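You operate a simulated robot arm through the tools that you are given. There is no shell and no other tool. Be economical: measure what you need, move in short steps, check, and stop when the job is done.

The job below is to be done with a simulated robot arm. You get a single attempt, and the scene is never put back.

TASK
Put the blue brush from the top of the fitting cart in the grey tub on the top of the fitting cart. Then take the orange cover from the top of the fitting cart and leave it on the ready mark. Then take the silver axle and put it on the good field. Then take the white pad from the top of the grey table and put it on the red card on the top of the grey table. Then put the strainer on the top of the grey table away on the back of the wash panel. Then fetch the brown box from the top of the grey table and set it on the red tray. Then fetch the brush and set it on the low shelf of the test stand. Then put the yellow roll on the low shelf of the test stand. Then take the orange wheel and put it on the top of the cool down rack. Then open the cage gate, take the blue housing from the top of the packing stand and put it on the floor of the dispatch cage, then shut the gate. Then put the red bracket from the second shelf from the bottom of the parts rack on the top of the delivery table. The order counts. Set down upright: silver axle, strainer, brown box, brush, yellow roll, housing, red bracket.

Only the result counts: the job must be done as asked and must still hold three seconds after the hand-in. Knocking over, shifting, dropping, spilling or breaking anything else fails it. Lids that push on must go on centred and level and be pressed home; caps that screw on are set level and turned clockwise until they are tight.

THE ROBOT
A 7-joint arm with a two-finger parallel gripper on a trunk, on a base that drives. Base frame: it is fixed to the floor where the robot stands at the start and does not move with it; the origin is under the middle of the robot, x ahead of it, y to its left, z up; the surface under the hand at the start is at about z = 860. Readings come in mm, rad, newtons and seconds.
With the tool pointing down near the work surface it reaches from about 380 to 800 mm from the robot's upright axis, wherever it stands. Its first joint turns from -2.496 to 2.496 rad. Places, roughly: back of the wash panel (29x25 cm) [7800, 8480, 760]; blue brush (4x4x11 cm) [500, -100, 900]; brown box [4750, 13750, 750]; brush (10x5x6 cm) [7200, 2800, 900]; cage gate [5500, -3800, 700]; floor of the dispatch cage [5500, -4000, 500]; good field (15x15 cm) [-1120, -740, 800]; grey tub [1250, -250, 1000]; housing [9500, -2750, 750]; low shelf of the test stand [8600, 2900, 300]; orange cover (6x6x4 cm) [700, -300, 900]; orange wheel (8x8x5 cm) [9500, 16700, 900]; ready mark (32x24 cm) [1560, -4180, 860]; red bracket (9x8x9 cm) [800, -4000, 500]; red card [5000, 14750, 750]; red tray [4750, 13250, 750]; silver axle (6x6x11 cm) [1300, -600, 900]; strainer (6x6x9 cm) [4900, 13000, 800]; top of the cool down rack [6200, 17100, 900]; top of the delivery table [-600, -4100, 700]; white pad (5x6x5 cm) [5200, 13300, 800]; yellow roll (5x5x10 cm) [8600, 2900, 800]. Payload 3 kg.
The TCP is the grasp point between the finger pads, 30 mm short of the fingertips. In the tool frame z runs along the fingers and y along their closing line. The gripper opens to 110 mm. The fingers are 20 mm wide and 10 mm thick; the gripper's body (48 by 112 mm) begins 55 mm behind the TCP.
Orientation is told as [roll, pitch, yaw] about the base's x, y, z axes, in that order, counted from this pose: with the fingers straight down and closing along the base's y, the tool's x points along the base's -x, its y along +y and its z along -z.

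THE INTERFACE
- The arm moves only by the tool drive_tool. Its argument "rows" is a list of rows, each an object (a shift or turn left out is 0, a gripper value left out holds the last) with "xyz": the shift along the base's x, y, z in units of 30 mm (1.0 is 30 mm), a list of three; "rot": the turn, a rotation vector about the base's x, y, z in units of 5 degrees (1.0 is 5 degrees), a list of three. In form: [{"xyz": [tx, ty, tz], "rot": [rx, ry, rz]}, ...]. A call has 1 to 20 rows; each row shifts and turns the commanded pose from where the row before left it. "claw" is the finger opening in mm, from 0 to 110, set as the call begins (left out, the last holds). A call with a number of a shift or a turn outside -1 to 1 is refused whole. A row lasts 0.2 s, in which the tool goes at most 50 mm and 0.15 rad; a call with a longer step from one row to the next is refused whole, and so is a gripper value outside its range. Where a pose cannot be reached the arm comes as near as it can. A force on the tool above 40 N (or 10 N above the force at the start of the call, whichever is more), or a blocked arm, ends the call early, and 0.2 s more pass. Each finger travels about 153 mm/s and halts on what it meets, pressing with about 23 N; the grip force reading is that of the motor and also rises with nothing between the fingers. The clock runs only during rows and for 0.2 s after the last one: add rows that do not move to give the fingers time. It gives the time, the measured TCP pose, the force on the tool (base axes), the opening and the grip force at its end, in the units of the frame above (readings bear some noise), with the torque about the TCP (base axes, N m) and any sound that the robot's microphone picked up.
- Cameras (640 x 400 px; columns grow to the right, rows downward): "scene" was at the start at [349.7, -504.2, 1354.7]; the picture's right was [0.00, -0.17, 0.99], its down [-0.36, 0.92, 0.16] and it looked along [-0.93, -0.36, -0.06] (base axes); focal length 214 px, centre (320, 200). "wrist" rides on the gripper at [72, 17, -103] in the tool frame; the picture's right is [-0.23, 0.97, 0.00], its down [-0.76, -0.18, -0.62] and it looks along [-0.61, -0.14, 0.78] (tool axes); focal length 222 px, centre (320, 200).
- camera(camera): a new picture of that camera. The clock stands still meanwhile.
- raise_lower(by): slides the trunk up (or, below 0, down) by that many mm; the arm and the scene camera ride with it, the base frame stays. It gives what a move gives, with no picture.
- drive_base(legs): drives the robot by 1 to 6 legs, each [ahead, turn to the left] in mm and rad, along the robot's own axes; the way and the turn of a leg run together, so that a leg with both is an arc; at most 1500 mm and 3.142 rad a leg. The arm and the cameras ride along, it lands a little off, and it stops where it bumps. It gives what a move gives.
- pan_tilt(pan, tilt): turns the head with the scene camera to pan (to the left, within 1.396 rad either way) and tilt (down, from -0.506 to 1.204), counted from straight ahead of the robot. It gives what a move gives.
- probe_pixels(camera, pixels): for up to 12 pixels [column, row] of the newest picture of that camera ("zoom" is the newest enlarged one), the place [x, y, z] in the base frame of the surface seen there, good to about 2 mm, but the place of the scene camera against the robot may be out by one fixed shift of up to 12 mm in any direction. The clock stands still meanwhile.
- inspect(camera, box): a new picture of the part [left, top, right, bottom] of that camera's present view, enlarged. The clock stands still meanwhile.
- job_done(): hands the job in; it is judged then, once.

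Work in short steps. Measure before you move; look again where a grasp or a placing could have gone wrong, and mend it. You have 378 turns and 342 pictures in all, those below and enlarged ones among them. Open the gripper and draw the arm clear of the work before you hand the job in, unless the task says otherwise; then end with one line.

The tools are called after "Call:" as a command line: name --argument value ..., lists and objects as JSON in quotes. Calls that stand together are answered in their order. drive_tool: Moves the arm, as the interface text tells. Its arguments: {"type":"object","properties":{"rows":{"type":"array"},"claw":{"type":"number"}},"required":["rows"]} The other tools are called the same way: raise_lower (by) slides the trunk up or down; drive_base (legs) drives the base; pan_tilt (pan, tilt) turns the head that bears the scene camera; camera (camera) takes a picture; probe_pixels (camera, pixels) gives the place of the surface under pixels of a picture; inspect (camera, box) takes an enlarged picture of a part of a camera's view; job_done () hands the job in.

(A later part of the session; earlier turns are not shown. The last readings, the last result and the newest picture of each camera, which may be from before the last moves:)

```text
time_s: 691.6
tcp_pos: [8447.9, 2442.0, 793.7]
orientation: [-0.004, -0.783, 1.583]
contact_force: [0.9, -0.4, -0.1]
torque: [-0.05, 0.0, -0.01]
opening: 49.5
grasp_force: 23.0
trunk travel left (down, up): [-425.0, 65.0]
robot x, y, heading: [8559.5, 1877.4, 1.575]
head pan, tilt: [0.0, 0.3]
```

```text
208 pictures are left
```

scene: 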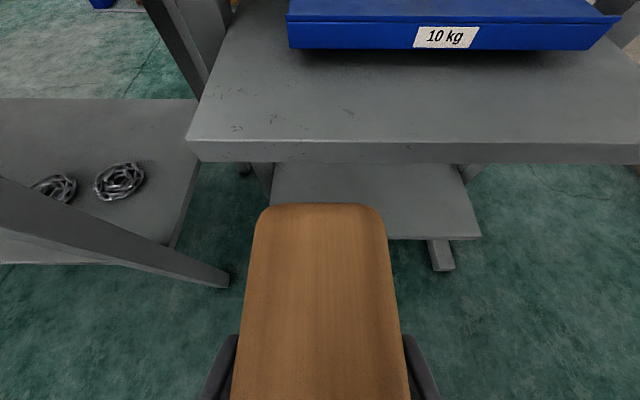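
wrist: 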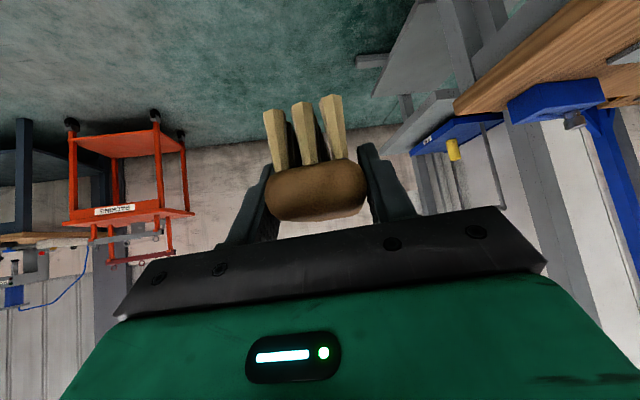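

The lowering limit is 400 per call. From z≈794 I lower the trunk 400, bringing the brush to z≈394.

Call:
raise_lower --by -395

Call:
camera --camera "scene"

```text
time_s: 695.4
tcp_pos: [8446.6, 2442.2, 398.9]
orientation: [-0.005, -0.781, 1.583]
contact_force: [0.0, -0.3, -2.1]
torque: [-0.03, 0.03, 0.05]
opening: 49.7
grasp_force: 23.2
trunk travel left (down, up): [-30.0, 460.0]
robot x, y, heading: [8562.3, 1877.8, 1.576]
head pan, tilt: [0.0, 0.3]
```

```text
207 pictures are left
```

scene: 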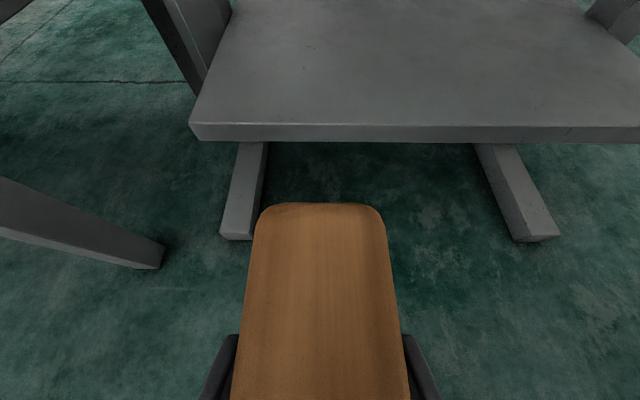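

The shelf is in view, empty. I probe its edge and the floor feet.

Call:
probe_pixels --camera "scene" --pixels '[[195, 122], [300, 120], [600, 125], [400, 60], [300, 40], [236, 236], [535, 236], [320, 135]]'

Call:
camera --camera "wrist"

```text
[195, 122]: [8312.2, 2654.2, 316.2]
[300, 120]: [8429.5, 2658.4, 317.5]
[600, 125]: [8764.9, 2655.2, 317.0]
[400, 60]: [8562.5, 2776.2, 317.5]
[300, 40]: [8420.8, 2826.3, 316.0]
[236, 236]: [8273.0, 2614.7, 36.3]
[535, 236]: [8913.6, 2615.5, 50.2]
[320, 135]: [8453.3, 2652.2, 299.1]
```

```text
206 pictures are left
```

wrist: 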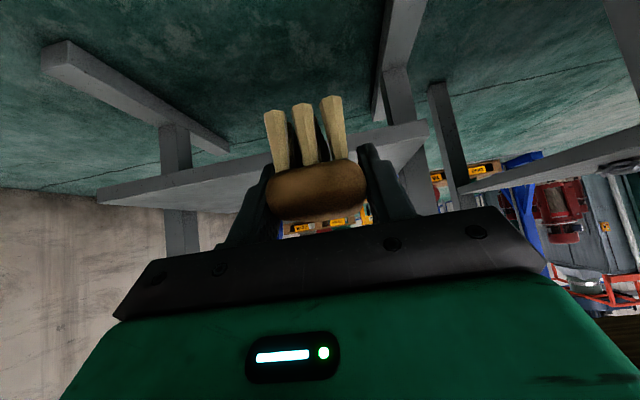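

Shelf edge y≈2658, top z≈311. I drive 275 mm forward with the brush ~50 mm above the shelf level.

Call:
drive_base --legs '[[275, 0]]'

Call:
camera --camera "scene"

Call:
camera --camera "wrist"

```text
time_s: 697.3
tcp_pos: [8447.8, 2715.9, 398.0]
orientation: [-0.005, -0.78, 1.583]
contact_force: [-0.3, -0.2, -1.1]
torque: [-0.04, -0.03, 0.02]
opening: 49.6
grasp_force: 22.6
trunk travel left (down, up): [-30.0, 460.0]
robot x, y, heading: [8558.9, 2153.3, 1.578]
head pan, tilt: [0.0, 0.3]
```

```text
205 pictures are left
```

scene: 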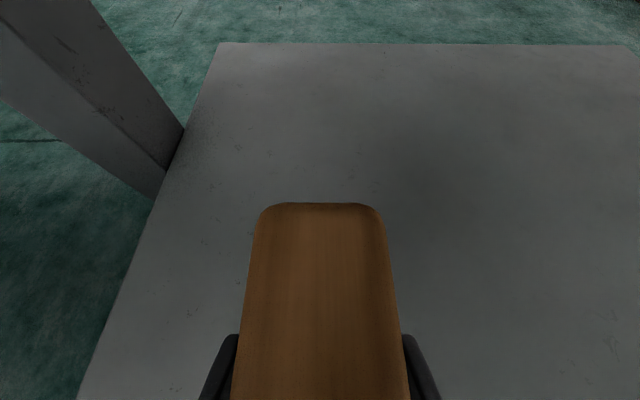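

```text
204 pictures are left
```

wrist: 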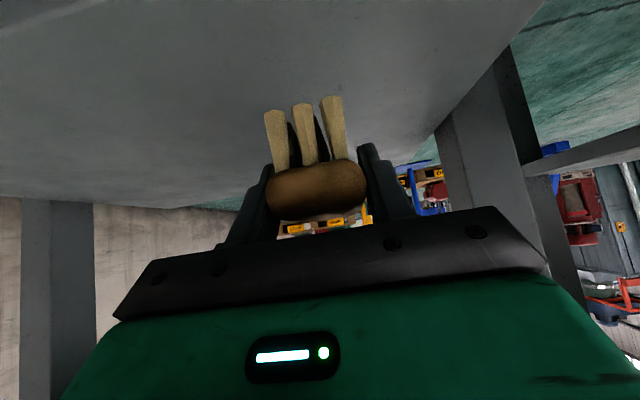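

The brush is over the shelf. I move 15 mm in and lower to just above contact.

Call:
drive_tool --rows '[{"xyz": [0, 0.25, 0]}, {"xyz": [0, 0.25, -0.5]}, {"xyz": [0, 0, -0.5]}, {"xyz": [0, 0, -0.35]}, {}]'

Call:
drive_tool --rows '[{"xyz": [0, 0, -0.1]}, {}]'

Call:
drive_tool --rows '[{"xyz": [0, 0, -0.06]}, {}]'

```text
time_s: 698.5
tcp_pos: [8448.5, 2731.5, 358.6]
orientation: [-0.006, -0.782, 1.584]
contact_force: [-0.4, 0.3, -1.0]
torque: [-0.02, -0.03, 0.01]
opening: 49.8
grasp_force: 22.5
trunk travel left (down, up): [-30.0, 460.0]
robot x, y, heading: [8557.4, 2150.8, 1.572]
head pan, tilt: [0.0, 0.3]
```

```text
time_s: 699.1
tcp_pos: [8446.9, 2729.8, 355.4]
orientation: [-0.005, -0.78, 1.584]
contact_force: [0.3, 0.2, -0.9]
torque: [-0.01, -0.01, 0.0]
opening: 49.6
grasp_force: 23.1
trunk travel left (down, up): [-30.0, 460.0]
robot x, y, heading: [8557.6, 2153.0, 1.574]
head pan, tilt: [0.0, 0.3]
```

```text
time_s: 699.7
tcp_pos: [8448.8, 2730.9, 353.2]
orientation: [-0.006, -0.78, 1.583]
contact_force: [-0.1, 1.0, -0.8]
torque: [-0.05, -0.04, 0.01]
opening: 49.5
grasp_force: 23.4
trunk travel left (down, up): [-30.0, 460.0]
robot x, y, heading: [8556.8, 2153.4, 1.574]
head pan, tilt: [0.0, 0.3]
```

Call:
drive_tool --rows '[{"xyz": [0, 0, -0.05]}, {}]'

Call:
drive_tool --rows '[{"xyz": [0, 0, -0.05]}, {}]'

```text
time_s: 700.3
tcp_pos: [8448.7, 2730.4, 351.5]
orientation: [-0.004, -0.779, 1.583]
contact_force: [-0.4, -0.1, -1.6]
torque: [0.02, 0.0, 0.0]
opening: 49.5
grasp_force: 23.5
trunk travel left (down, up): [-30.0, 460.0]
robot x, y, heading: [8559.8, 2149.6, 1.578]
head pan, tilt: [0.0, 0.3]
```

```text
time_s: 700.9
tcp_pos: [8449.0, 2729.5, 349.7]
orientation: [-0.007, -0.78, 1.583]
contact_force: [-0.2, -0.6, -1.2]
torque: [0.0, 0.0, 0.03]
opening: 49.9
grasp_force: 22.9
trunk travel left (down, up): [-30.0, 460.0]
robot x, y, heading: [8557.2, 2152.4, 1.574]
head pan, tilt: [0.0, 0.3]
```

Call:
drive_tool --rows '[{"xyz": [0, 0, -0.05]}, {}]'

Call:
inspect --camera "wrist" --box '[220, 80, 420, 240]'

```text
time_s: 701.5
tcp_pos: [8446.9, 2729.6, 349.5]
orientation: [-0.004, -0.782, 1.583]
contact_force: [1.5, -2.1, 8.2]
torque: [0.5, 0.16, -0.06]
opening: 49.6
grasp_force: 23.0
trunk travel left (down, up): [-30.0, 460.0]
robot x, y, heading: [8559.6, 2148.6, 1.568]
head pan, tilt: [0.0, 0.3]
```

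```text
2.50 times, centred on (320, 160) of wrist
```

zoom: 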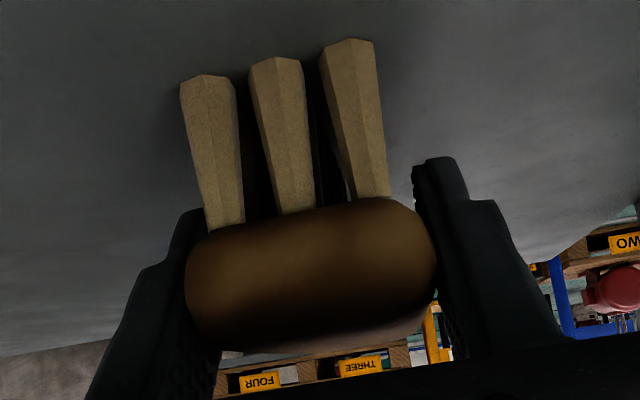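

Contact felt. I open the fingers and back out along the tool axis (up and south).

Call:
drive_tool --rows '[{}, {}]' --claw 85

Call:
drive_tool --rows '[{"xyz": [0, -0.5, 0.5]}, {"xyz": [0, -0.7, 0.7]}, {"xyz": [0, -0.9, 0.7]}, {"xyz": [0, -0.9, 0.7]}, {"xyz": [0, -0.9, 0]}, {"xyz": [0, -0.9, 0]}]'

Call:
camera --camera "scene"

```text
time_s: 702.1
tcp_pos: [8448.0, 2730.4, 349.4]
orientation: [-0.008, -0.779, 1.583]
contact_force: [0.3, 0.2, 0.6]
torque: [-0.03, -0.02, 0.0]
opening: 84.8
grasp_force: 0.1
trunk travel left (down, up): [-30.0, 460.0]
robot x, y, heading: [8558.5, 2151.3, 1.573]
head pan, tilt: [0.0, 0.3]
```

```text
time_s: 703.5
tcp_pos: [8444.5, 2648.9, 432.6]
orientation: [-0.006, -0.783, 1.581]
contact_force: [0.3, 0.1, -0.6]
torque: [-0.01, -0.03, 0.02]
opening: 85.2
grasp_force: 0.1
out of reach, approached as far as the arm can: row 4, 5, 6
trunk travel left (down, up): [-30.0, 460.0]
robot x, y, heading: [8556.7, 2151.8, 1.573]
head pan, tilt: [0.0, 0.3]
```

```text
202 pictures are left
```

scene: 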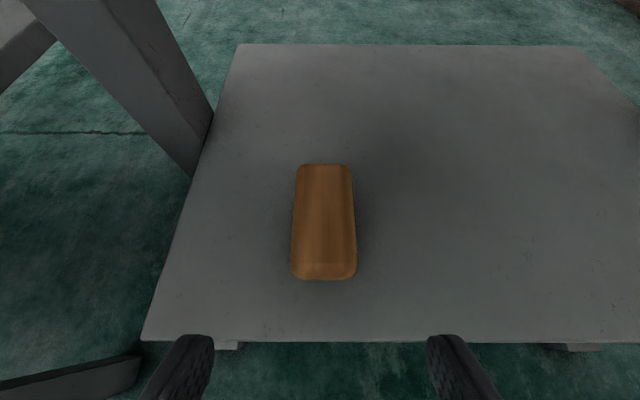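

The brush stands on the shelf. I back off 280 mm, raise the trunk and look at the yellow roll.

Call:
drive_base --legs '[[-280, 0]]'

Call:
raise_lower --by 395

Call:
drive_tool --rows '[{"xyz": [1, 0, 0.9]}, {"xyz": [1, 0, 0.9]}, {"xyz": [1, 0, 0.9]}, {"xyz": [1, 0, 0.9]}, {"xyz": [0.9, 0, 0.9]}]'

Call:
camera --camera "scene"

```text
time_s: 705.5
tcp_pos: [8444.9, 2365.7, 431.8]
orientation: [-0.006, -0.782, 1.583]
contact_force: [-0.4, 0.3, 0.5]
torque: [0.0, -0.02, 0.01]
opening: 84.8
grasp_force: 0.0
trunk travel left (down, up): [-30.0, 460.0]
robot x, y, heading: [8557.9, 1867.9, 1.575]
head pan, tilt: [0.0, 0.3]
```

```text
time_s: 709.3
tcp_pos: [8444.7, 2365.3, 826.8]
orientation: [-0.005, -0.781, 1.585]
contact_force: [-0.7, 0.1, -0.2]
torque: [-0.02, -0.01, 0.01]
opening: 85.0
grasp_force: 0.1
trunk travel left (down, up): [-425.0, 65.0]
robot x, y, heading: [8560.0, 1866.7, 1.573]
head pan, tilt: [0.0, 0.3]
```

```text
time_s: 710.5
tcp_pos: [8456.4, 2388.2, 865.2]
orientation: [-0.008, -0.78, 1.583]
contact_force: [-0.1, 0.0, 0.7]
torque: [0.01, 0.03, -0.01]
opening: 85.2
grasp_force: 0.1
out of reach, approached as far as the arm can: row 1, 2, 3, 4, 5
trunk travel left (down, up): [-425.0, 65.0]
robot x, y, heading: [8560.3, 1866.2, 1.572]
head pan, tilt: [0.0, 0.3]
```

```text
201 pictures are left
```

scene: 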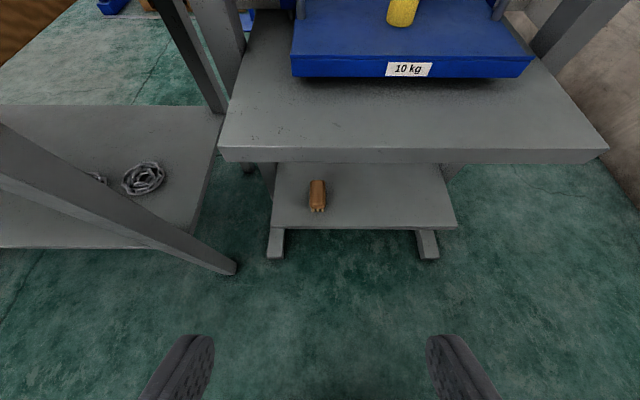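

I extend a bit and shift to the roll's x before approaching.

Call:
drive_tool --rows '[{"xyz": [0, 0.9, 0]}, {"xyz": [0, 0.9, 0]}, {"xyz": [0, 0.9, 0.5]}, {"xyz": [0.9, 0.5, 0.5]}, {"xyz": [0.9, 0, 0.5]}, {"xyz": [0.9, 0, 0.5]}, {"xyz": [0.9, 0, 0]}, {"xyz": [0.9, 0, 0]}]'

Call:
pan_tilt --pan 0 --tilt 0

Call:
camera --camera "scene"

```text
time_s: 712.3
tcp_pos: [8589.4, 2482.3, 925.3]
orientation: [-0.007, -0.782, 1.584]
contact_force: [0.5, 0.0, -0.7]
torque: [-0.03, -0.02, 0.01]
opening: 85.2
grasp_force: 0.2
trunk travel left (down, up): [-425.0, 65.0]
robot x, y, heading: [8560.7, 1864.8, 1.576]
head pan, tilt: [0.0, 0.3]
```

```text
time_s: 713.1
tcp_pos: [8590.1, 2482.8, 923.8]
orientation: [-0.005, -0.782, 1.585]
contact_force: [0.8, 0.5, 0.0]
torque: [0.04, -0.02, -0.02]
opening: 84.7
grasp_force: 0.0
trunk travel left (down, up): [-425.0, 65.0]
robot x, y, heading: [8557.5, 1868.3, 1.574]
head pan, tilt: [0.0, 0.0]
```

```text
200 pictures are left
```

scene: 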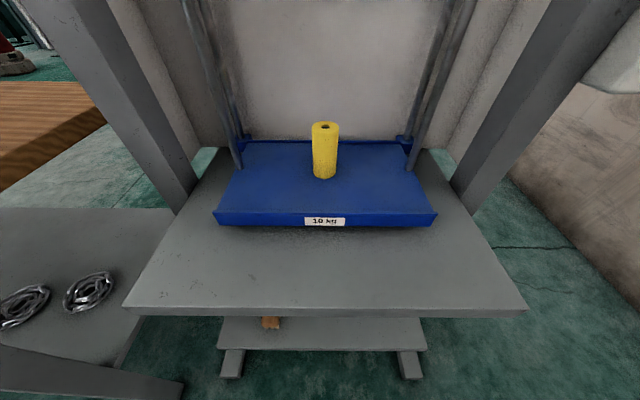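

Call:
inspect --camera "scene" --box '[280, 105, 370, 195]'

Call:
probe_pixels --camera "scene" --pixels '[[315, 150], [325, 150], [335, 150], [325, 126], [325, 175], [314, 130], [338, 130], [325, 185], [238, 165], [408, 165], [325, 215]]'

```text
4.44 times, centred on (325, 150) of scene
```

zoom: 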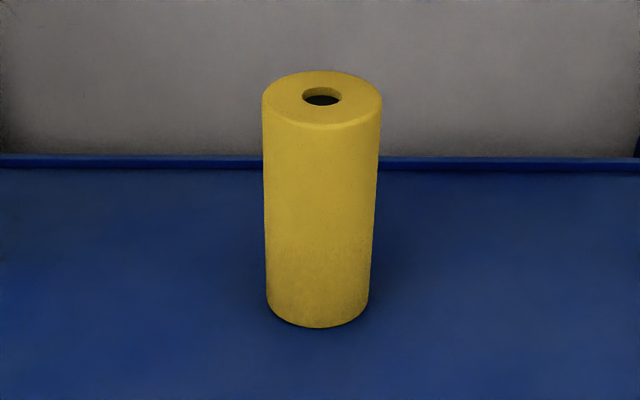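

```text
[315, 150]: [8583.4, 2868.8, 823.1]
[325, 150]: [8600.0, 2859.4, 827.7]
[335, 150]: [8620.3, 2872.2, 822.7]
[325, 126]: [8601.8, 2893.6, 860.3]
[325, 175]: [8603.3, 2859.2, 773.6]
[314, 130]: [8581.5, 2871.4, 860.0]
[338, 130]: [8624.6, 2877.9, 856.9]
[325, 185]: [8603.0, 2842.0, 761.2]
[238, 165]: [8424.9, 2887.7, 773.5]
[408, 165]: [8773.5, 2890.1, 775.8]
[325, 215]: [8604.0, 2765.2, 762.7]
```

Roll centre ≈ (8595,2887), Ø46, z 755–854. I set the hand to z≈825 at x=8595, then drive forward 300 mm with the fingers open 85.

Call:
drive_tool --rows '[{"xyz": [0.17, 0, -0.8]}, {"xyz": [0, 0, -0.8]}, {"xyz": [0, 0, -0.8]}, {"xyz": [0, 0, -0.8]}, {}]'

Call:
drive_base --legs '[[290, 0]]'

Call:
camera --camera "scene"

Call:
camera --camera "wrist"

```text
time_s: 714.3
tcp_pos: [8595.2, 2486.0, 829.3]
orientation: [-0.006, -0.782, 1.582]
contact_force: [-0.2, 0.8, 0.3]
torque: [-0.01, 0.02, -0.01]
opening: 85.0
grasp_force: 0.1
trunk travel left (down, up): [-425.0, 65.0]
robot x, y, heading: [8556.6, 1870.5, 1.575]
head pan, tilt: [0.0, 0.0]
```

```text
time_s: 716.3
tcp_pos: [8593.4, 2773.5, 830.2]
orientation: [-0.004, -0.782, 1.585]
contact_force: [0.0, 0.0, -0.2]
torque: [0.0, 0.0, -0.01]
opening: 85.0
grasp_force: 0.0
trunk travel left (down, up): [-425.0, 65.0]
robot x, y, heading: [8555.2, 2160.3, 1.576]
head pan, tilt: [0.0, 0.0]
```

```text
198 pictures are left
```

scene: 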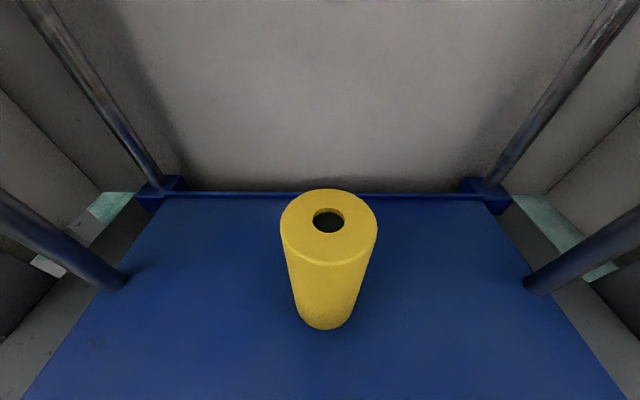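

```text
197 pictures are left
```

wrist: 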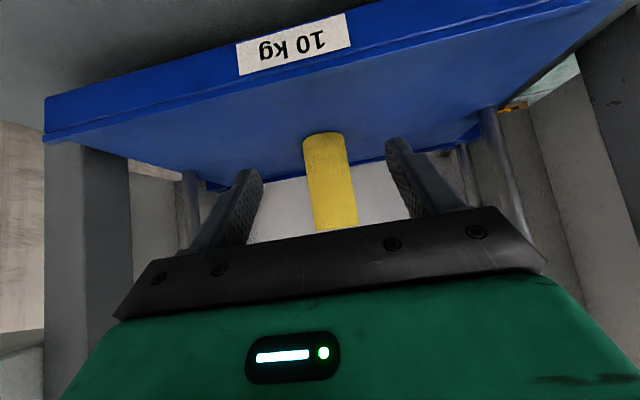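

Call:
probe_pixels --camera "wrist" --pixels '[[329, 160], [308, 165], [350, 165], [312, 190], [354, 190], [333, 205]]'

Call:
probe_pixels --camera "scene" --pixels '[[282, 225], [376, 225], [330, 192], [330, 262], [120, 285], [10, 205], [530, 288], [328, 328]]'

```text
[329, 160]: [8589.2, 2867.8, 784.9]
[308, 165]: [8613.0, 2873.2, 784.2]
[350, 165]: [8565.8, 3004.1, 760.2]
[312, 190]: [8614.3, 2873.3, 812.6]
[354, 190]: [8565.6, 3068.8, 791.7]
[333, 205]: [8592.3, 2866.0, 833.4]
```

```text
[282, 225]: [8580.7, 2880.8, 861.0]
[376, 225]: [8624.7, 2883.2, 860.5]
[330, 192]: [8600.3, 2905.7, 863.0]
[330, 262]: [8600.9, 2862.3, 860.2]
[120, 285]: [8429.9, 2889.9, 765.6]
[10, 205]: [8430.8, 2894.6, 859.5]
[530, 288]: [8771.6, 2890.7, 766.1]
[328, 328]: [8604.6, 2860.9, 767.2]
```

Roll centre ≈ (8594.5,2889). I drive 100 mm more, then nudge in by arm.

Call:
drive_base --legs '[[95, 0]]'

Call:
drive_tool --rows '[{"xyz": [0, 0.3, -0.1]}, {"xyz": [0, 0.25, 0]}, {}]'

Call:
camera --camera "wrist"

```text
time_s: 717.4
tcp_pos: [8592.7, 2868.0, 829.7]
orientation: [-0.005, -0.782, 1.584]
contact_force: [0.2, -0.3, -0.4]
torque: [-0.01, 0.01, -0.01]
opening: 85.0
grasp_force: 0.0
trunk travel left (down, up): [-425.0, 65.0]
robot x, y, heading: [8554.2, 2252.9, 1.576]
head pan, tilt: [0.0, 0.0]
```

```text
time_s: 718.2
tcp_pos: [8593.1, 2885.8, 827.1]
orientation: [-0.005, -0.779, 1.585]
contact_force: [1.8, -0.3, 0.1]
torque: [-0.01, -0.01, -0.03]
opening: 85.1
grasp_force: 0.0
trunk travel left (down, up): [-425.0, 65.0]
robot x, y, heading: [8557.7, 2252.6, 1.579]
head pan, tilt: [0.0, 0.0]
```

```text
196 pictures are left
```

wrist: 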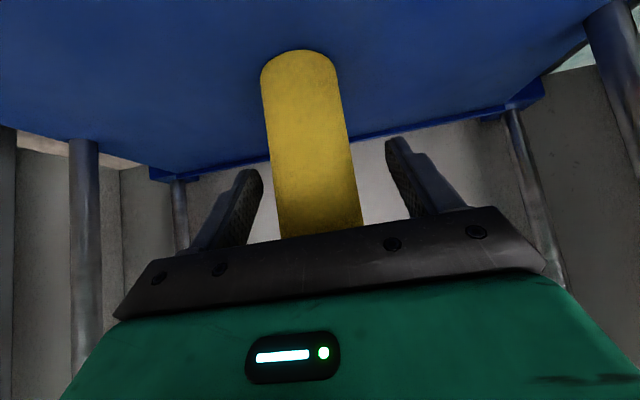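

The roll stands between the fingers. I close on it and lift a little.

Call:
drive_tool --rows '[{}, {}, {}, {}]' --claw 0

Call:
drive_tool --rows '[{"xyz": [0, 0, 0.3]}, {"xyz": [0, 0, 0.6]}, {"xyz": [0, 0, 0.7]}, {}]'

Call:
camera --camera "wrist"

Call:
camera --camera "scene"

```text
time_s: 719.2
tcp_pos: [8594.5, 2886.4, 828.8]
orientation: [-0.006, -0.782, 1.586]
contact_force: [0.5, 1.1, 1.7]
torque: [0.04, 0.06, -0.03]
opening: 46.6
grasp_force: 23.3
trunk travel left (down, up): [-425.0, 65.0]
robot x, y, heading: [8561.4, 2253.0, 1.577]
head pan, tilt: [0.0, 0.0]
```

```text
time_s: 720.2
tcp_pos: [8593.2, 2885.5, 874.7]
orientation: [-0.004, -0.78, 1.586]
contact_force: [0.0, -0.1, -0.7]
torque: [0.02, 0.02, -0.02]
opening: 46.5
grasp_force: 23.4
trunk travel left (down, up): [-425.0, 65.0]
robot x, y, heading: [8558.3, 2253.3, 1.575]
head pan, tilt: [0.0, 0.0]
```

```text
195 pictures are left
```

wrist: 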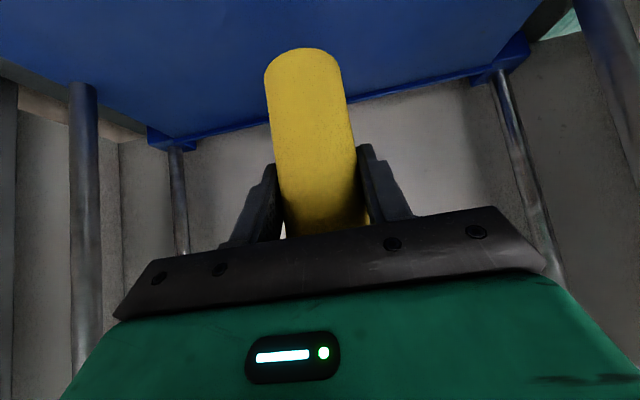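

```text
194 pictures are left
```

scene: 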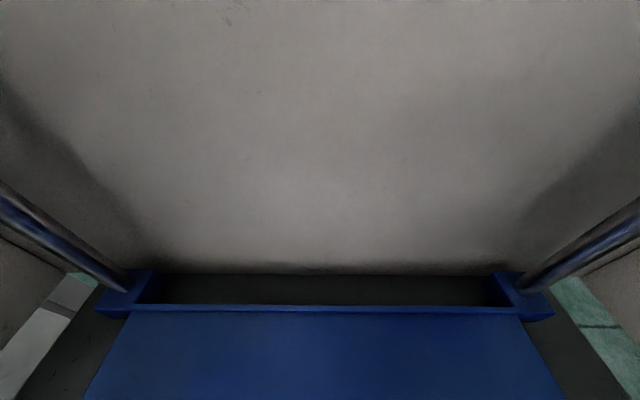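

Roll held (bottom 73 below TCP). I back away 395 mm, lower the trunk, and line up at x≈8680.

Call:
drive_base --legs '[[-395, 0]]'

Call:
raise_lower --by -395

Call:
drive_tool --rows '[{"xyz": [0.9, 0, -0.4]}, {"xyz": [0.9, 0, -0.4]}, {"xyz": [0.9, 0, -0.4]}, {}]'

Call:
camera --camera "scene"

Call:
camera --camera "wrist"

```text
time_s: 722.6
tcp_pos: [8594.7, 2492.4, 874.6]
orientation: [-0.004, -0.781, 1.582]
contact_force: [0.9, 0.4, -2.1]
torque: [0.02, 0.04, -0.01]
opening: 46.9
grasp_force: 23.2
trunk travel left (down, up): [-425.0, 65.0]
robot x, y, heading: [8559.4, 1857.1, 1.573]
head pan, tilt: [0.0, 0.0]
```

```text
time_s: 726.4
tcp_pos: [8595.2, 2491.5, 480.5]
orientation: [-0.004, -0.78, 1.584]
contact_force: [-0.1, -0.6, -1.4]
torque: [0.01, -0.01, -0.03]
opening: 46.9
grasp_force: 23.3
trunk travel left (down, up): [-30.0, 460.0]
robot x, y, heading: [8557.0, 1861.9, 1.579]
head pan, tilt: [0.0, 0.0]
```

```text
time_s: 727.4
tcp_pos: [8677.4, 2491.1, 444.8]
orientation: [-0.006, -0.782, 1.583]
contact_force: [-0.2, -0.5, -1.3]
torque: [0.0, -0.05, 0.0]
opening: 46.6
grasp_force: 23.3
trunk travel left (down, up): [-30.0, 460.0]
robot x, y, heading: [8563.9, 1858.9, 1.574]
head pan, tilt: [0.0, 0.0]
```

```text
193 pictures are left
```

scene: 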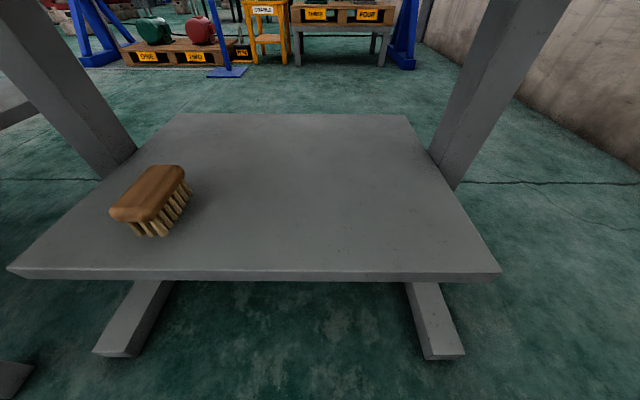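

```text
192 pictures are left
```

wrist: 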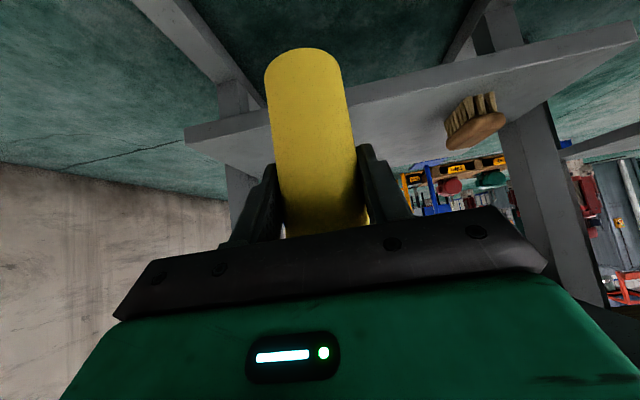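

The brush stands upright at left; space at right. I drive forward 250 mm, then lower the roll.

Call:
drive_base --legs '[[250, 0]]'

Call:
drive_tool --rows '[{"xyz": [0, 0, -0.6]}, {"xyz": [0, 0, -0.6]}, {"xyz": [0, 0, -0.55]}, {}]'

Call:
drive_tool --rows '[{"xyz": [0, 0, -0.1]}, {}]'

Call:
drive_tool --rows '[{"xyz": [0, 0, -0.06]}, {}]'

```text
time_s: 729.2
tcp_pos: [8678.6, 2740.0, 444.7]
orientation: [-0.006, -0.781, 1.58]
contact_force: [-0.5, 0.0, -2.0]
torque: [-0.06, -0.02, -0.02]
opening: 46.8
grasp_force: 23.1
trunk travel left (down, up): [-30.0, 460.0]
robot x, y, heading: [8557.0, 2108.2, 1.577]
head pan, tilt: [0.0, 0.0]
```

```text
time_s: 730.2
tcp_pos: [8677.5, 2739.2, 393.6]
orientation: [-0.004, -0.779, 1.579]
contact_force: [1.1, -0.2, -1.7]
torque: [0.02, 0.02, -0.03]
opening: 46.6
grasp_force: 23.1
trunk travel left (down, up): [-30.0, 460.0]
robot x, y, heading: [8557.7, 2106.2, 1.573]
head pan, tilt: [0.0, 0.0]
```

```text
time_s: 730.9
tcp_pos: [8678.1, 2740.1, 389.8]
orientation: [-0.006, -0.779, 1.579]
contact_force: [0.1, -0.8, -1.4]
torque: [-0.02, 0.03, -0.04]
opening: 46.6
grasp_force: 23.2
trunk travel left (down, up): [-30.0, 460.0]
robot x, y, heading: [8558.3, 2108.0, 1.576]
head pan, tilt: [0.0, 0.0]
```

```text
time_s: 731.5
tcp_pos: [8678.1, 2739.3, 389.0]
orientation: [-0.006, -0.782, 1.58]
contact_force: [-0.7, -0.3, -1.7]
torque: [0.03, 0.01, 0.02]
opening: 46.5
grasp_force: 23.1
trunk travel left (down, up): [-30.0, 460.0]
robot x, y, heading: [8559.6, 2107.5, 1.576]
head pan, tilt: [0.0, 0.0]
```

Call:
drive_tool --rows '[{"xyz": [0, 0, -0.06]}, {}]'

Call:
drive_tool --rows '[{"xyz": [0, 0, -0.05]}, {}]'

Call:
drive_tool --rows '[{"xyz": [0, 0, -0.05]}, {}]'

```text
time_s: 732.0
tcp_pos: [8678.3, 2739.2, 386.3]
orientation: [-0.004, -0.78, 1.58]
contact_force: [0.3, -0.2, -0.9]
torque: [-0.03, 0.02, 0.01]
opening: 46.9
grasp_force: 22.9
trunk travel left (down, up): [-30.0, 460.0]
robot x, y, heading: [8557.9, 2108.7, 1.576]
head pan, tilt: [0.0, 0.0]
```

```text
time_s: 732.6
tcp_pos: [8677.1, 2740.2, 384.1]
orientation: [-0.004, -0.777, 1.58]
contact_force: [1.0, -0.9, -0.7]
torque: [0.03, 0.01, 0.0]
opening: 46.7
grasp_force: 23.1
trunk travel left (down, up): [-30.0, 460.0]
robot x, y, heading: [8558.5, 2109.5, 1.576]
head pan, tilt: [0.0, 0.0]
```

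```text
time_s: 733.2
tcp_pos: [8678.5, 2738.5, 384.4]
orientation: [-0.006, -0.781, 1.58]
contact_force: [-0.1, -0.5, -0.4]
torque: [0.01, 0.0, 0.0]
opening: 46.8
grasp_force: 22.5
trunk travel left (down, up): [-30.0, 460.0]
robot x, y, heading: [8555.6, 2107.8, 1.575]
head pan, tilt: [0.0, 0.0]
```

Call:
drive_tool --rows '[{"xyz": [0, 0, -0.05]}, {}]'

Call:
drive_tool --rows '[{"xyz": [0, 0, -0.05]}, {}]'

```text
time_s: 733.9
tcp_pos: [8677.1, 2739.7, 383.6]
orientation: [-0.008, -0.784, 1.579]
contact_force: [1.0, -4.2, 17.1]
torque: [-0.34, 0.22, 0.05]
opening: 46.7
grasp_force: 23.4
trunk travel left (down, up): [-30.0, 460.0]
robot x, y, heading: [8560.0, 2106.0, 1.574]
head pan, tilt: [0.0, 0.0]
```

```text
time_s: 734.5
tcp_pos: [8678.1, 2740.4, 383.0]
orientation: [-0.007, -0.786, 1.583]
contact_force: [1.8, -0.5, 22.9]
torque: [0.27, 0.11, 0.0]
opening: 46.7
grasp_force: 23.1
trunk travel left (down, up): [-30.0, 460.0]
robot x, y, heading: [8560.4, 2108.4, 1.571]
head pan, tilt: [0.0, 0.0]
```

Firm contact. I ease up 1.5 mm, release, and withdraw along the tool axis.

Call:
drive_tool --rows '[{"xyz": [0, 0, 0.06]}, {}]'

Call:
drive_tool --rows '[{}, {}, {}]' --claw 85

Call:
drive_tool --rows '[{"xyz": [0, -0.5, 0.5]}, {"xyz": [0, -0.6, 0.6]}, {"xyz": [0, -0.6, 0.6]}]'

Call:
drive_base --legs '[[-250, 0]]'

Call:
camera --camera "scene"

```text
time_s: 735.0
tcp_pos: [8677.1, 2738.5, 382.9]
orientation: [-0.005, -0.78, 1.58]
contact_force: [0.6, 4.4, 9.3]
torque: [0.45, 0.08, -0.12]
opening: 46.4
grasp_force: 22.7
trunk travel left (down, up): [-30.0, 460.0]
robot x, y, heading: [8556.0, 2108.7, 1.572]
head pan, tilt: [0.0, 0.0]
```

```text
time_s: 735.9
tcp_pos: [8678.4, 2739.3, 383.1]
orientation: [-0.004, -0.78, 1.581]
contact_force: [-0.3, -0.2, 0.1]
torque: [0.02, 0.04, -0.02]
opening: 85.3
grasp_force: 0.0
trunk travel left (down, up): [-30.0, 460.0]
robot x, y, heading: [8556.3, 2110.3, 1.569]
head pan, tilt: [0.0, 0.0]
```

```text
time_s: 736.6
tcp_pos: [8677.7, 2689.8, 433.6]
orientation: [-0.007, -0.782, 1.583]
contact_force: [0.1, 0.3, -0.3]
torque: [0.0, -0.02, 0.02]
opening: 85.1
grasp_force: 0.1
trunk travel left (down, up): [-30.0, 460.0]
robot x, y, heading: [8558.7, 2107.4, 1.573]
head pan, tilt: [0.0, 0.0]
```

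```text
time_s: 738.5
tcp_pos: [8678.1, 2438.8, 433.6]
orientation: [-0.005, -0.781, 1.58]
contact_force: [0.7, -0.1, -0.4]
torque: [0.04, 0.0, 0.03]
opening: 85.1
grasp_force: 0.1
trunk travel left (down, up): [-30.0, 460.0]
robot x, y, heading: [8556.8, 1859.8, 1.572]
head pan, tilt: [0.0, 0.0]
```

```text
191 pictures are left
```

scene: 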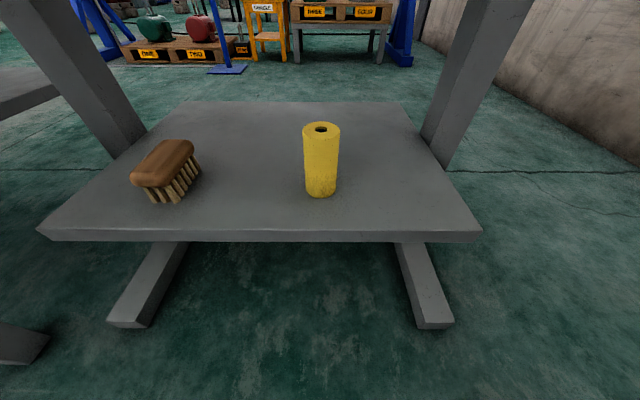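

Brush and roll both stand upright on the low shelf. I raise the trunk, untilt the hand and draw it in.

Call:
raise_lower --by 395

Call:
drive_tool --rows '[{"xyz": [-0.3, 0, 0.5], "rot": [-1, 0, 0]}, {"xyz": [-0.3, 0, 0.9], "rot": [-1, 0, 0]}, {"xyz": [-0.3, 0, 0.9], "rot": [-1, 0, 0]}, {"xyz": [-0.3, 0, 0.9], "rot": [-1, 0, 0]}, {"xyz": [-0.3, 0, 0.9], "rot": [-1, 0, 0]}, {"xyz": [-0.3, 0, 0.9], "rot": [-1, 0, 0]}, {"xyz": [-0.3, 0, 0.9], "rot": [-1, 0, 0]}, {"xyz": [-0.3, 0, 0.9], "rot": [-1, 0, 0]}, {"xyz": [-0.3, -0.3, 0.9], "rot": [-0.95, 0, 0]}, {"xyz": [-0.3, -0.9, 0.9]}, {"xyz": [-0.3, -0.9, 0.9]}, {"xyz": [-0.3, -0.9, 0.9]}, {"xyz": [0, -0.9, 0.9]}, {"xyz": [0, -0.9, 0.9]}, {"xyz": [0, -0.9, 0.9]}]'

```text
time_s: 742.2
tcp_pos: [8677.9, 2439.8, 828.3]
orientation: [-0.006, -0.78, 1.581]
contact_force: [-0.8, -0.2, -0.4]
torque: [0.0, -0.02, -0.01]
opening: 85.2
grasp_force: 0.1
trunk travel left (down, up): [-425.0, 65.0]
robot x, y, heading: [8556.3, 1857.9, 1.567]
head pan, tilt: [0.0, 0.0]
```

```text
time_s: 745.5
tcp_pos: [8568.0, 2267.1, 1222.3]
orientation: [0.0, -0.002, 1.577]
contact_force: [-0.5, -0.3, 0.6]
torque: [-0.03, 0.02, -0.02]
opening: 85.2
grasp_force: 0.1
trunk travel left (down, up): [-425.0, 65.0]
robot x, y, heading: [8558.1, 1860.0, 1.573]
head pan, tilt: [0.0, 0.0]
```

I drive back west to x≈5950 and then north along the known lane.

Call:
drive_base --legs '[[0, 1.57], [1300, 0], [1300, 0], [0, -1.571]]'

```text
time_s: 766.0
tcp_pos: [5963.8, 2250.1, 1221.9]
orientation: [0.0, 0.001, 1.58]
contact_force: [-0.5, 0.5, 0.2]
torque: [-0.03, -0.03, 0.0]
opening: 84.8
grasp_force: 0.0
trunk travel left (down, up): [-425.0, 65.0]
robot x, y, heading: [5912.0, 1842.3, 1.583]
head pan, tilt: [0.0, 0.0]
```

Call:
drive_base --legs '[[0, -0.012], [1500, 0], [1500, 0], [1500, 0], [1500, 0]]'

```text
time_s: 794.8
tcp_pos: [5913.3, 8247.5, 1223.5]
orientation: [0.001, 0.001, 1.598]
contact_force: [-1.5, 0.3, 0.3]
torque: [-0.02, 0.0, -0.01]
opening: 85.1
grasp_force: 0.0
trunk travel left (down, up): [-425.0, 65.0]
robot x, y, heading: [5865.7, 7835.7, 1.598]
head pan, tilt: [0.0, 0.0]
```

I continue NNE to about (6480,10000), then north between the two tables.

Call:
drive_base --legs '[[0, -0.304], [1200, 0], [1050, 0], [0, 0.277], [1500, 0]]'

Call:
pan_tilt --pan 0 --tilt -0.506

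Call:
camera --camera "scene"

```text
time_s: 814.8
tcp_pos: [6488.7, 11914.0, 1225.2]
orientation: [0.0, 0.0, 1.582]
contact_force: [-0.6, 0.1, 0.2]
torque: [0.02, -0.05, 0.02]
opening: 85.0
grasp_force: 0.1
trunk travel left (down, up): [-425.0, 65.0]
robot x, y, heading: [6431.5, 11505.9, 1.581]
head pan, tilt: [0.0, 0.0]
```

```text
time_s: 815.8
tcp_pos: [6487.3, 11914.0, 1223.4]
orientation: [-0.001, 0.0, 1.583]
contact_force: [-0.1, -0.1, -0.1]
torque: [-0.01, 0.0, 0.02]
opening: 85.1
grasp_force: 0.1
trunk travel left (down, up): [-425.0, 65.0]
robot x, y, heading: [6437.7, 11506.6, 1.577]
head pan, tilt: [0.0, -0.499]
```

```text
190 pictures are left
```

scene: 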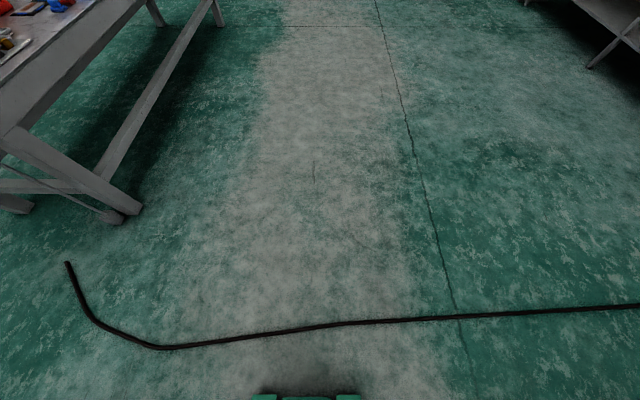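

Clear ahead to the north (cable only). I drive 3000 mm and look toward the rack and wheel.

Call:
drive_base --legs '[[1500, 0], [1500, 0]]'

Call:
camera --camera "scene"

Call:
pan_tilt --pan -1.0 --tilt -0.506

Call:
camera --camera "scene"

```text
time_s: 830.2
tcp_pos: [6462.0, 14905.1, 1222.9]
orientation: [0.001, 0.0, 1.58]
contact_force: [0.9, -0.6, 0.6]
torque: [0.04, -0.04, 0.02]
opening: 85.2
grasp_force: 0.1
trunk travel left (down, up): [-425.0, 65.0]
robot x, y, heading: [6406.2, 14491.3, 1.577]
head pan, tilt: [0.0, -0.499]
```

```text
189 pictures are left
```

scene: 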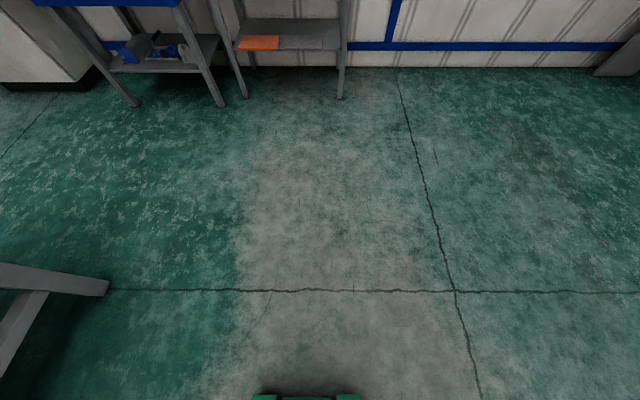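

```text
time_s: 831.5
tcp_pos: [6462.4, 14904.5, 1224.8]
orientation: [-0.001, 0.001, 1.58]
contact_force: [0.4, 0.7, -0.3]
torque: [0.01, 0.03, -0.03]
opening: 84.9
grasp_force: 0.1
trunk travel left (down, up): [-425.0, 65.0]
robot x, y, heading: [6408.5, 14493.5, 1.58]
head pan, tilt: [-1.0, -0.499]
```

```text
188 pictures are left
```

scene: 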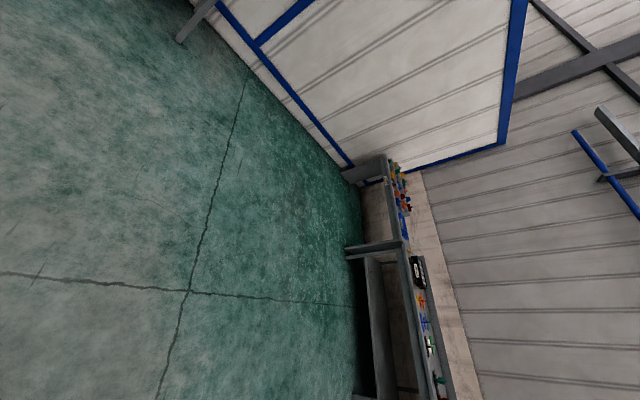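

Call:
inspect --camera "scene" --box '[330, 140, 470, 400]'

Call:
probe_pixels --camera "scene" --pixels '[[345, 178], [390, 180], [397, 175], [404, 205], [348, 250], [408, 245], [405, 195], [440, 390], [385, 160]]'

```text
1.54 times, centred on (400, 270) of scene
```

zoom: 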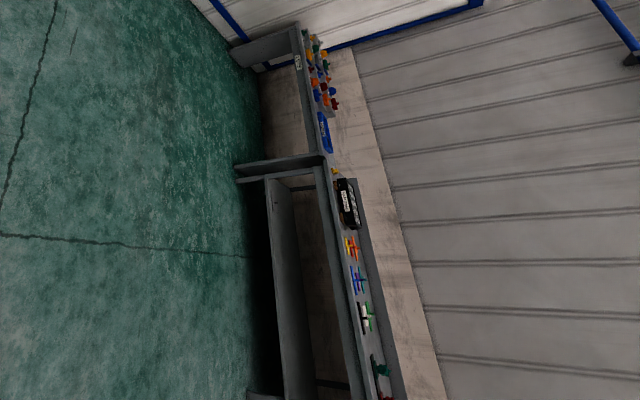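

```text
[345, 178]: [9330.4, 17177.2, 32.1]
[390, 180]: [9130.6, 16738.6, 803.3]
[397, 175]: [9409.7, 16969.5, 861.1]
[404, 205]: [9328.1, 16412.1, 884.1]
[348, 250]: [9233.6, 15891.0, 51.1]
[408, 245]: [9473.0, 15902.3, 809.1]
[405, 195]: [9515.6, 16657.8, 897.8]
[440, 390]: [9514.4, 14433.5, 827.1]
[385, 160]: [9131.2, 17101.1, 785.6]
```

The orange/coloured wheels stand on the bench at x≈9130–9550, y≈16400–17150. I drive diagonally to about (8450,16500) and face east.

Call:
drive_base --legs '[[0, -0.815], [1420, 0], [1420, 0], [0, -0.765]]'

Call:
pan_tilt --pan 0 --tilt -0.506

Call:
camera --camera "scene"

```text
time_s: 849.4
tcp_pos: [8852.7, 16395.5, 1223.7]
orientation: [0.001, -0.001, -0.004]
contact_force: [0.9, 0.2, 0.5]
torque: [-0.04, 0.03, 0.02]
opening: 84.9
grasp_force: 0.1
trunk travel left (down, up): [-425.0, 65.0]
robot x, y, heading: [8445.1, 16476.4, -0.005]
head pan, tilt: [-1.0, -0.499]
```

```text
time_s: 850.6
tcp_pos: [8853.2, 16395.1, 1225.2]
orientation: [0.0, 0.0, -0.004]
contact_force: [0.4, -0.2, 0.1]
torque: [-0.02, -0.01, 0.01]
opening: 84.9
grasp_force: 0.1
trunk travel left (down, up): [-425.0, 65.0]
robot x, y, heading: [8445.1, 16477.8, -0.002]
head pan, tilt: [0.0, -0.499]
```

```text
186 pictures are left
```

scene: 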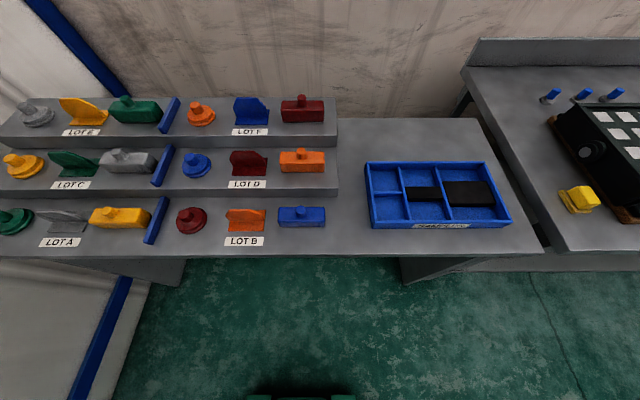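

Call:
inspect --camera "scene" --box '[0, 80, 350, 260]'

Call:
probe_pixels --camera "scene" --pixels '[[200, 106], [190, 120], [212, 120], [200, 124], [22, 165], [225, 130], [170, 115], [300, 105], [200, 140], [195, 158], [100, 250]]'

```text
1.83 times, centred on (175, 170) of scene
```

zoom: 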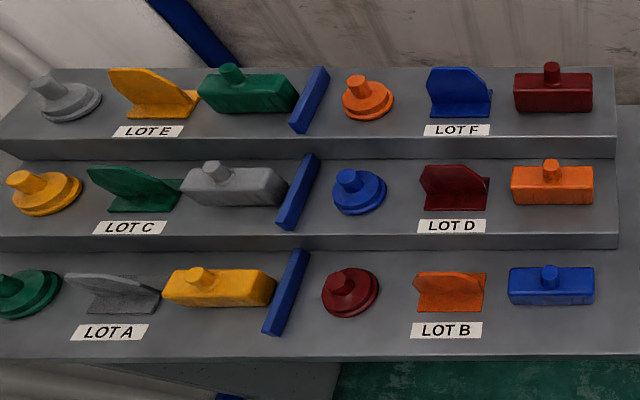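

```text
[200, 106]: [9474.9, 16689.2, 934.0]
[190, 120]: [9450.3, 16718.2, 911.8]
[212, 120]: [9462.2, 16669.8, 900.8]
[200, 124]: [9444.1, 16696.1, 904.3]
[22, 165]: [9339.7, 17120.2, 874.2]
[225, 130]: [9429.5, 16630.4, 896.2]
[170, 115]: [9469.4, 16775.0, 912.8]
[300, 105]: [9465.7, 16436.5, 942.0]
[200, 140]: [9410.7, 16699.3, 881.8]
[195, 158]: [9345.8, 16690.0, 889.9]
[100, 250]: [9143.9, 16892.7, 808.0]
```

The orange wheel is on the top tier at ≈(9460,16695), z 896–930. I drive 370 mm closer and bring the hand over it.

Call:
drive_base --legs '[[370, 0]]'

Call:
drive_tool --rows '[{"xyz": [0.6, 0.9, 0]}, {"xyz": [0.6, 0.9, 0]}, {"xyz": [0.6, 0.9, 0]}, {"xyz": [0.6, 0.9, 0]}, {"xyz": [0.6, 0.9, 0]}, {"xyz": [0.6, 0.9, 0]}, {"xyz": [0.6, 0.9, 0]}, {"xyz": [0.6, 0.9, 0]}, {"xyz": [0.6, 0.9, 0]}, {"xyz": [0.6, 0.9, 0]}]'

Call:
camera --camera "wrist"

```text
time_s: 853.0
tcp_pos: [9220.6, 16394.2, 1225.9]
orientation: [0.001, 0.0, -0.002]
contact_force: [-0.1, 0.3, 0.3]
torque: [-0.02, 0.0, -0.01]
opening: 84.9
grasp_force: 0.0
trunk travel left (down, up): [-425.0, 65.0]
robot x, y, heading: [8813.6, 16476.7, -0.003]
head pan, tilt: [0.0, -0.499]
```

```text
time_s: 855.2
tcp_pos: [9400.2, 16666.3, 1226.0]
orientation: [0.002, -0.003, -0.002]
contact_force: [0.2, -0.9, 0.4]
torque: [-0.01, -0.05, 0.03]
opening: 85.0
grasp_force: 0.0
trunk travel left (down, up): [-425.0, 65.0]
robot x, y, heading: [8813.4, 16477.3, -0.005]
head pan, tilt: [0.0, -0.499]
```

```text
184 pictures are left
```

wrist: 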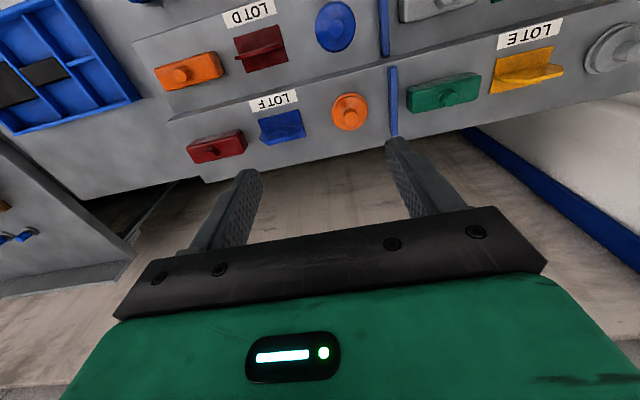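

Call:
inspect --camera "wrist" --box '[310, 70, 410, 150]'

Call:
probe_pixels --camera "wrist" --pixels '[[349, 113], [335, 110], [366, 108], [349, 96], [350, 129], [392, 90], [300, 125], [393, 110], [345, 105], [355, 118]]'

```text
5.00 times, centred on (360, 110) of wrist
```

zoom: 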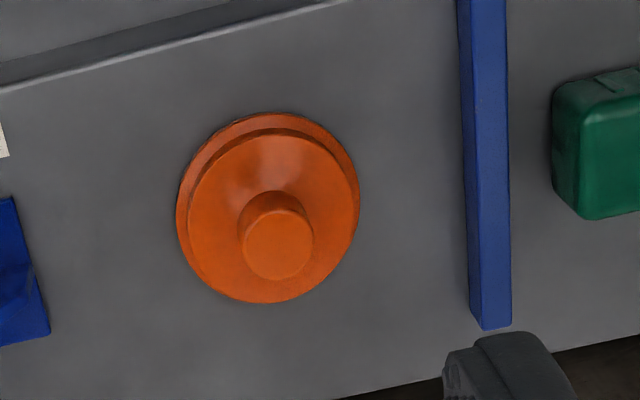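

```text
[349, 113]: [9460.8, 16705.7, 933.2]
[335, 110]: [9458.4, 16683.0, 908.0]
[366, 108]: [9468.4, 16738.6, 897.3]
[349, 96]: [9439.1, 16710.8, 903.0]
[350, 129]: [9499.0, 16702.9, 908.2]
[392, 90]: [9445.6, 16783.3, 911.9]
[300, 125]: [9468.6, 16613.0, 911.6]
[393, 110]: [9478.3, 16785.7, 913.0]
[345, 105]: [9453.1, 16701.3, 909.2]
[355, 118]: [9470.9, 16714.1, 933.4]
```

Wheel centre ≈ (9468,16705), hub Ø≈25 mm from z 909 to 933. I descend over the hub with 60 mm opening to z≈985 and check.

Call:
drive_tool --rows '[{"xyz": [0.76, 0.43, -0.4]}, {"xyz": [0.76, 0.43, -0.4]}, {"xyz": [0.75, 0.43, -0.4]}, {"xyz": [0, 0, -1]}, {"xyz": [0, 0, -1]}, {"xyz": [0, 0, -1]}, {"xyz": [0, 0, -1]}, {"xyz": [0, 0, -1]}, {"xyz": [0, 0, -1]}, {"xyz": [0, 0, -0.8]}, {}]' --claw 60

Call:
camera --camera "wrist"

Call:
probe_pixels --camera "wrist" --pixels '[[318, 140], [308, 140], [328, 140], [318, 150], [318, 130], [290, 125], [350, 125]]'

```text
time_s: 857.6
tcp_pos: [9467.7, 16703.5, 985.2]
orientation: [-0.001, -0.001, -0.002]
contact_force: [0.2, 0.1, -0.5]
torque: [0.0, -0.01, -0.02]
opening: 59.9
grasp_force: 0.0
trunk travel left (down, up): [-425.0, 65.0]
robot x, y, heading: [8811.7, 16479.5, -0.002]
head pan, tilt: [0.0, -0.499]
```

```text
182 pictures are left
```

wrist: 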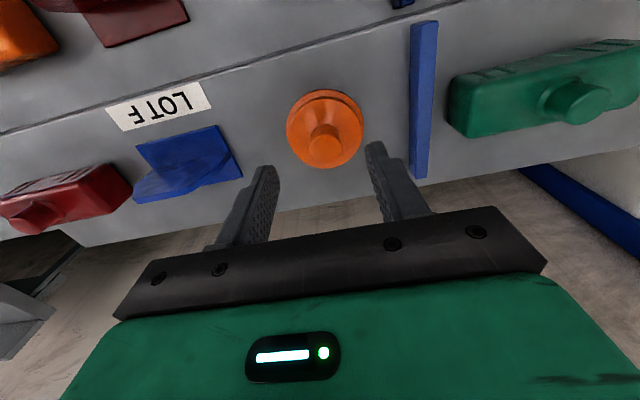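

```text
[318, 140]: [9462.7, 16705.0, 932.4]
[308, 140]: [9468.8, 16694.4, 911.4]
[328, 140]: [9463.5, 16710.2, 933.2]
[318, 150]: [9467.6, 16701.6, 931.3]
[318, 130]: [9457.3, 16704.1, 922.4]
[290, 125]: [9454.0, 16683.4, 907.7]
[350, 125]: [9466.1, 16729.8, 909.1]
```

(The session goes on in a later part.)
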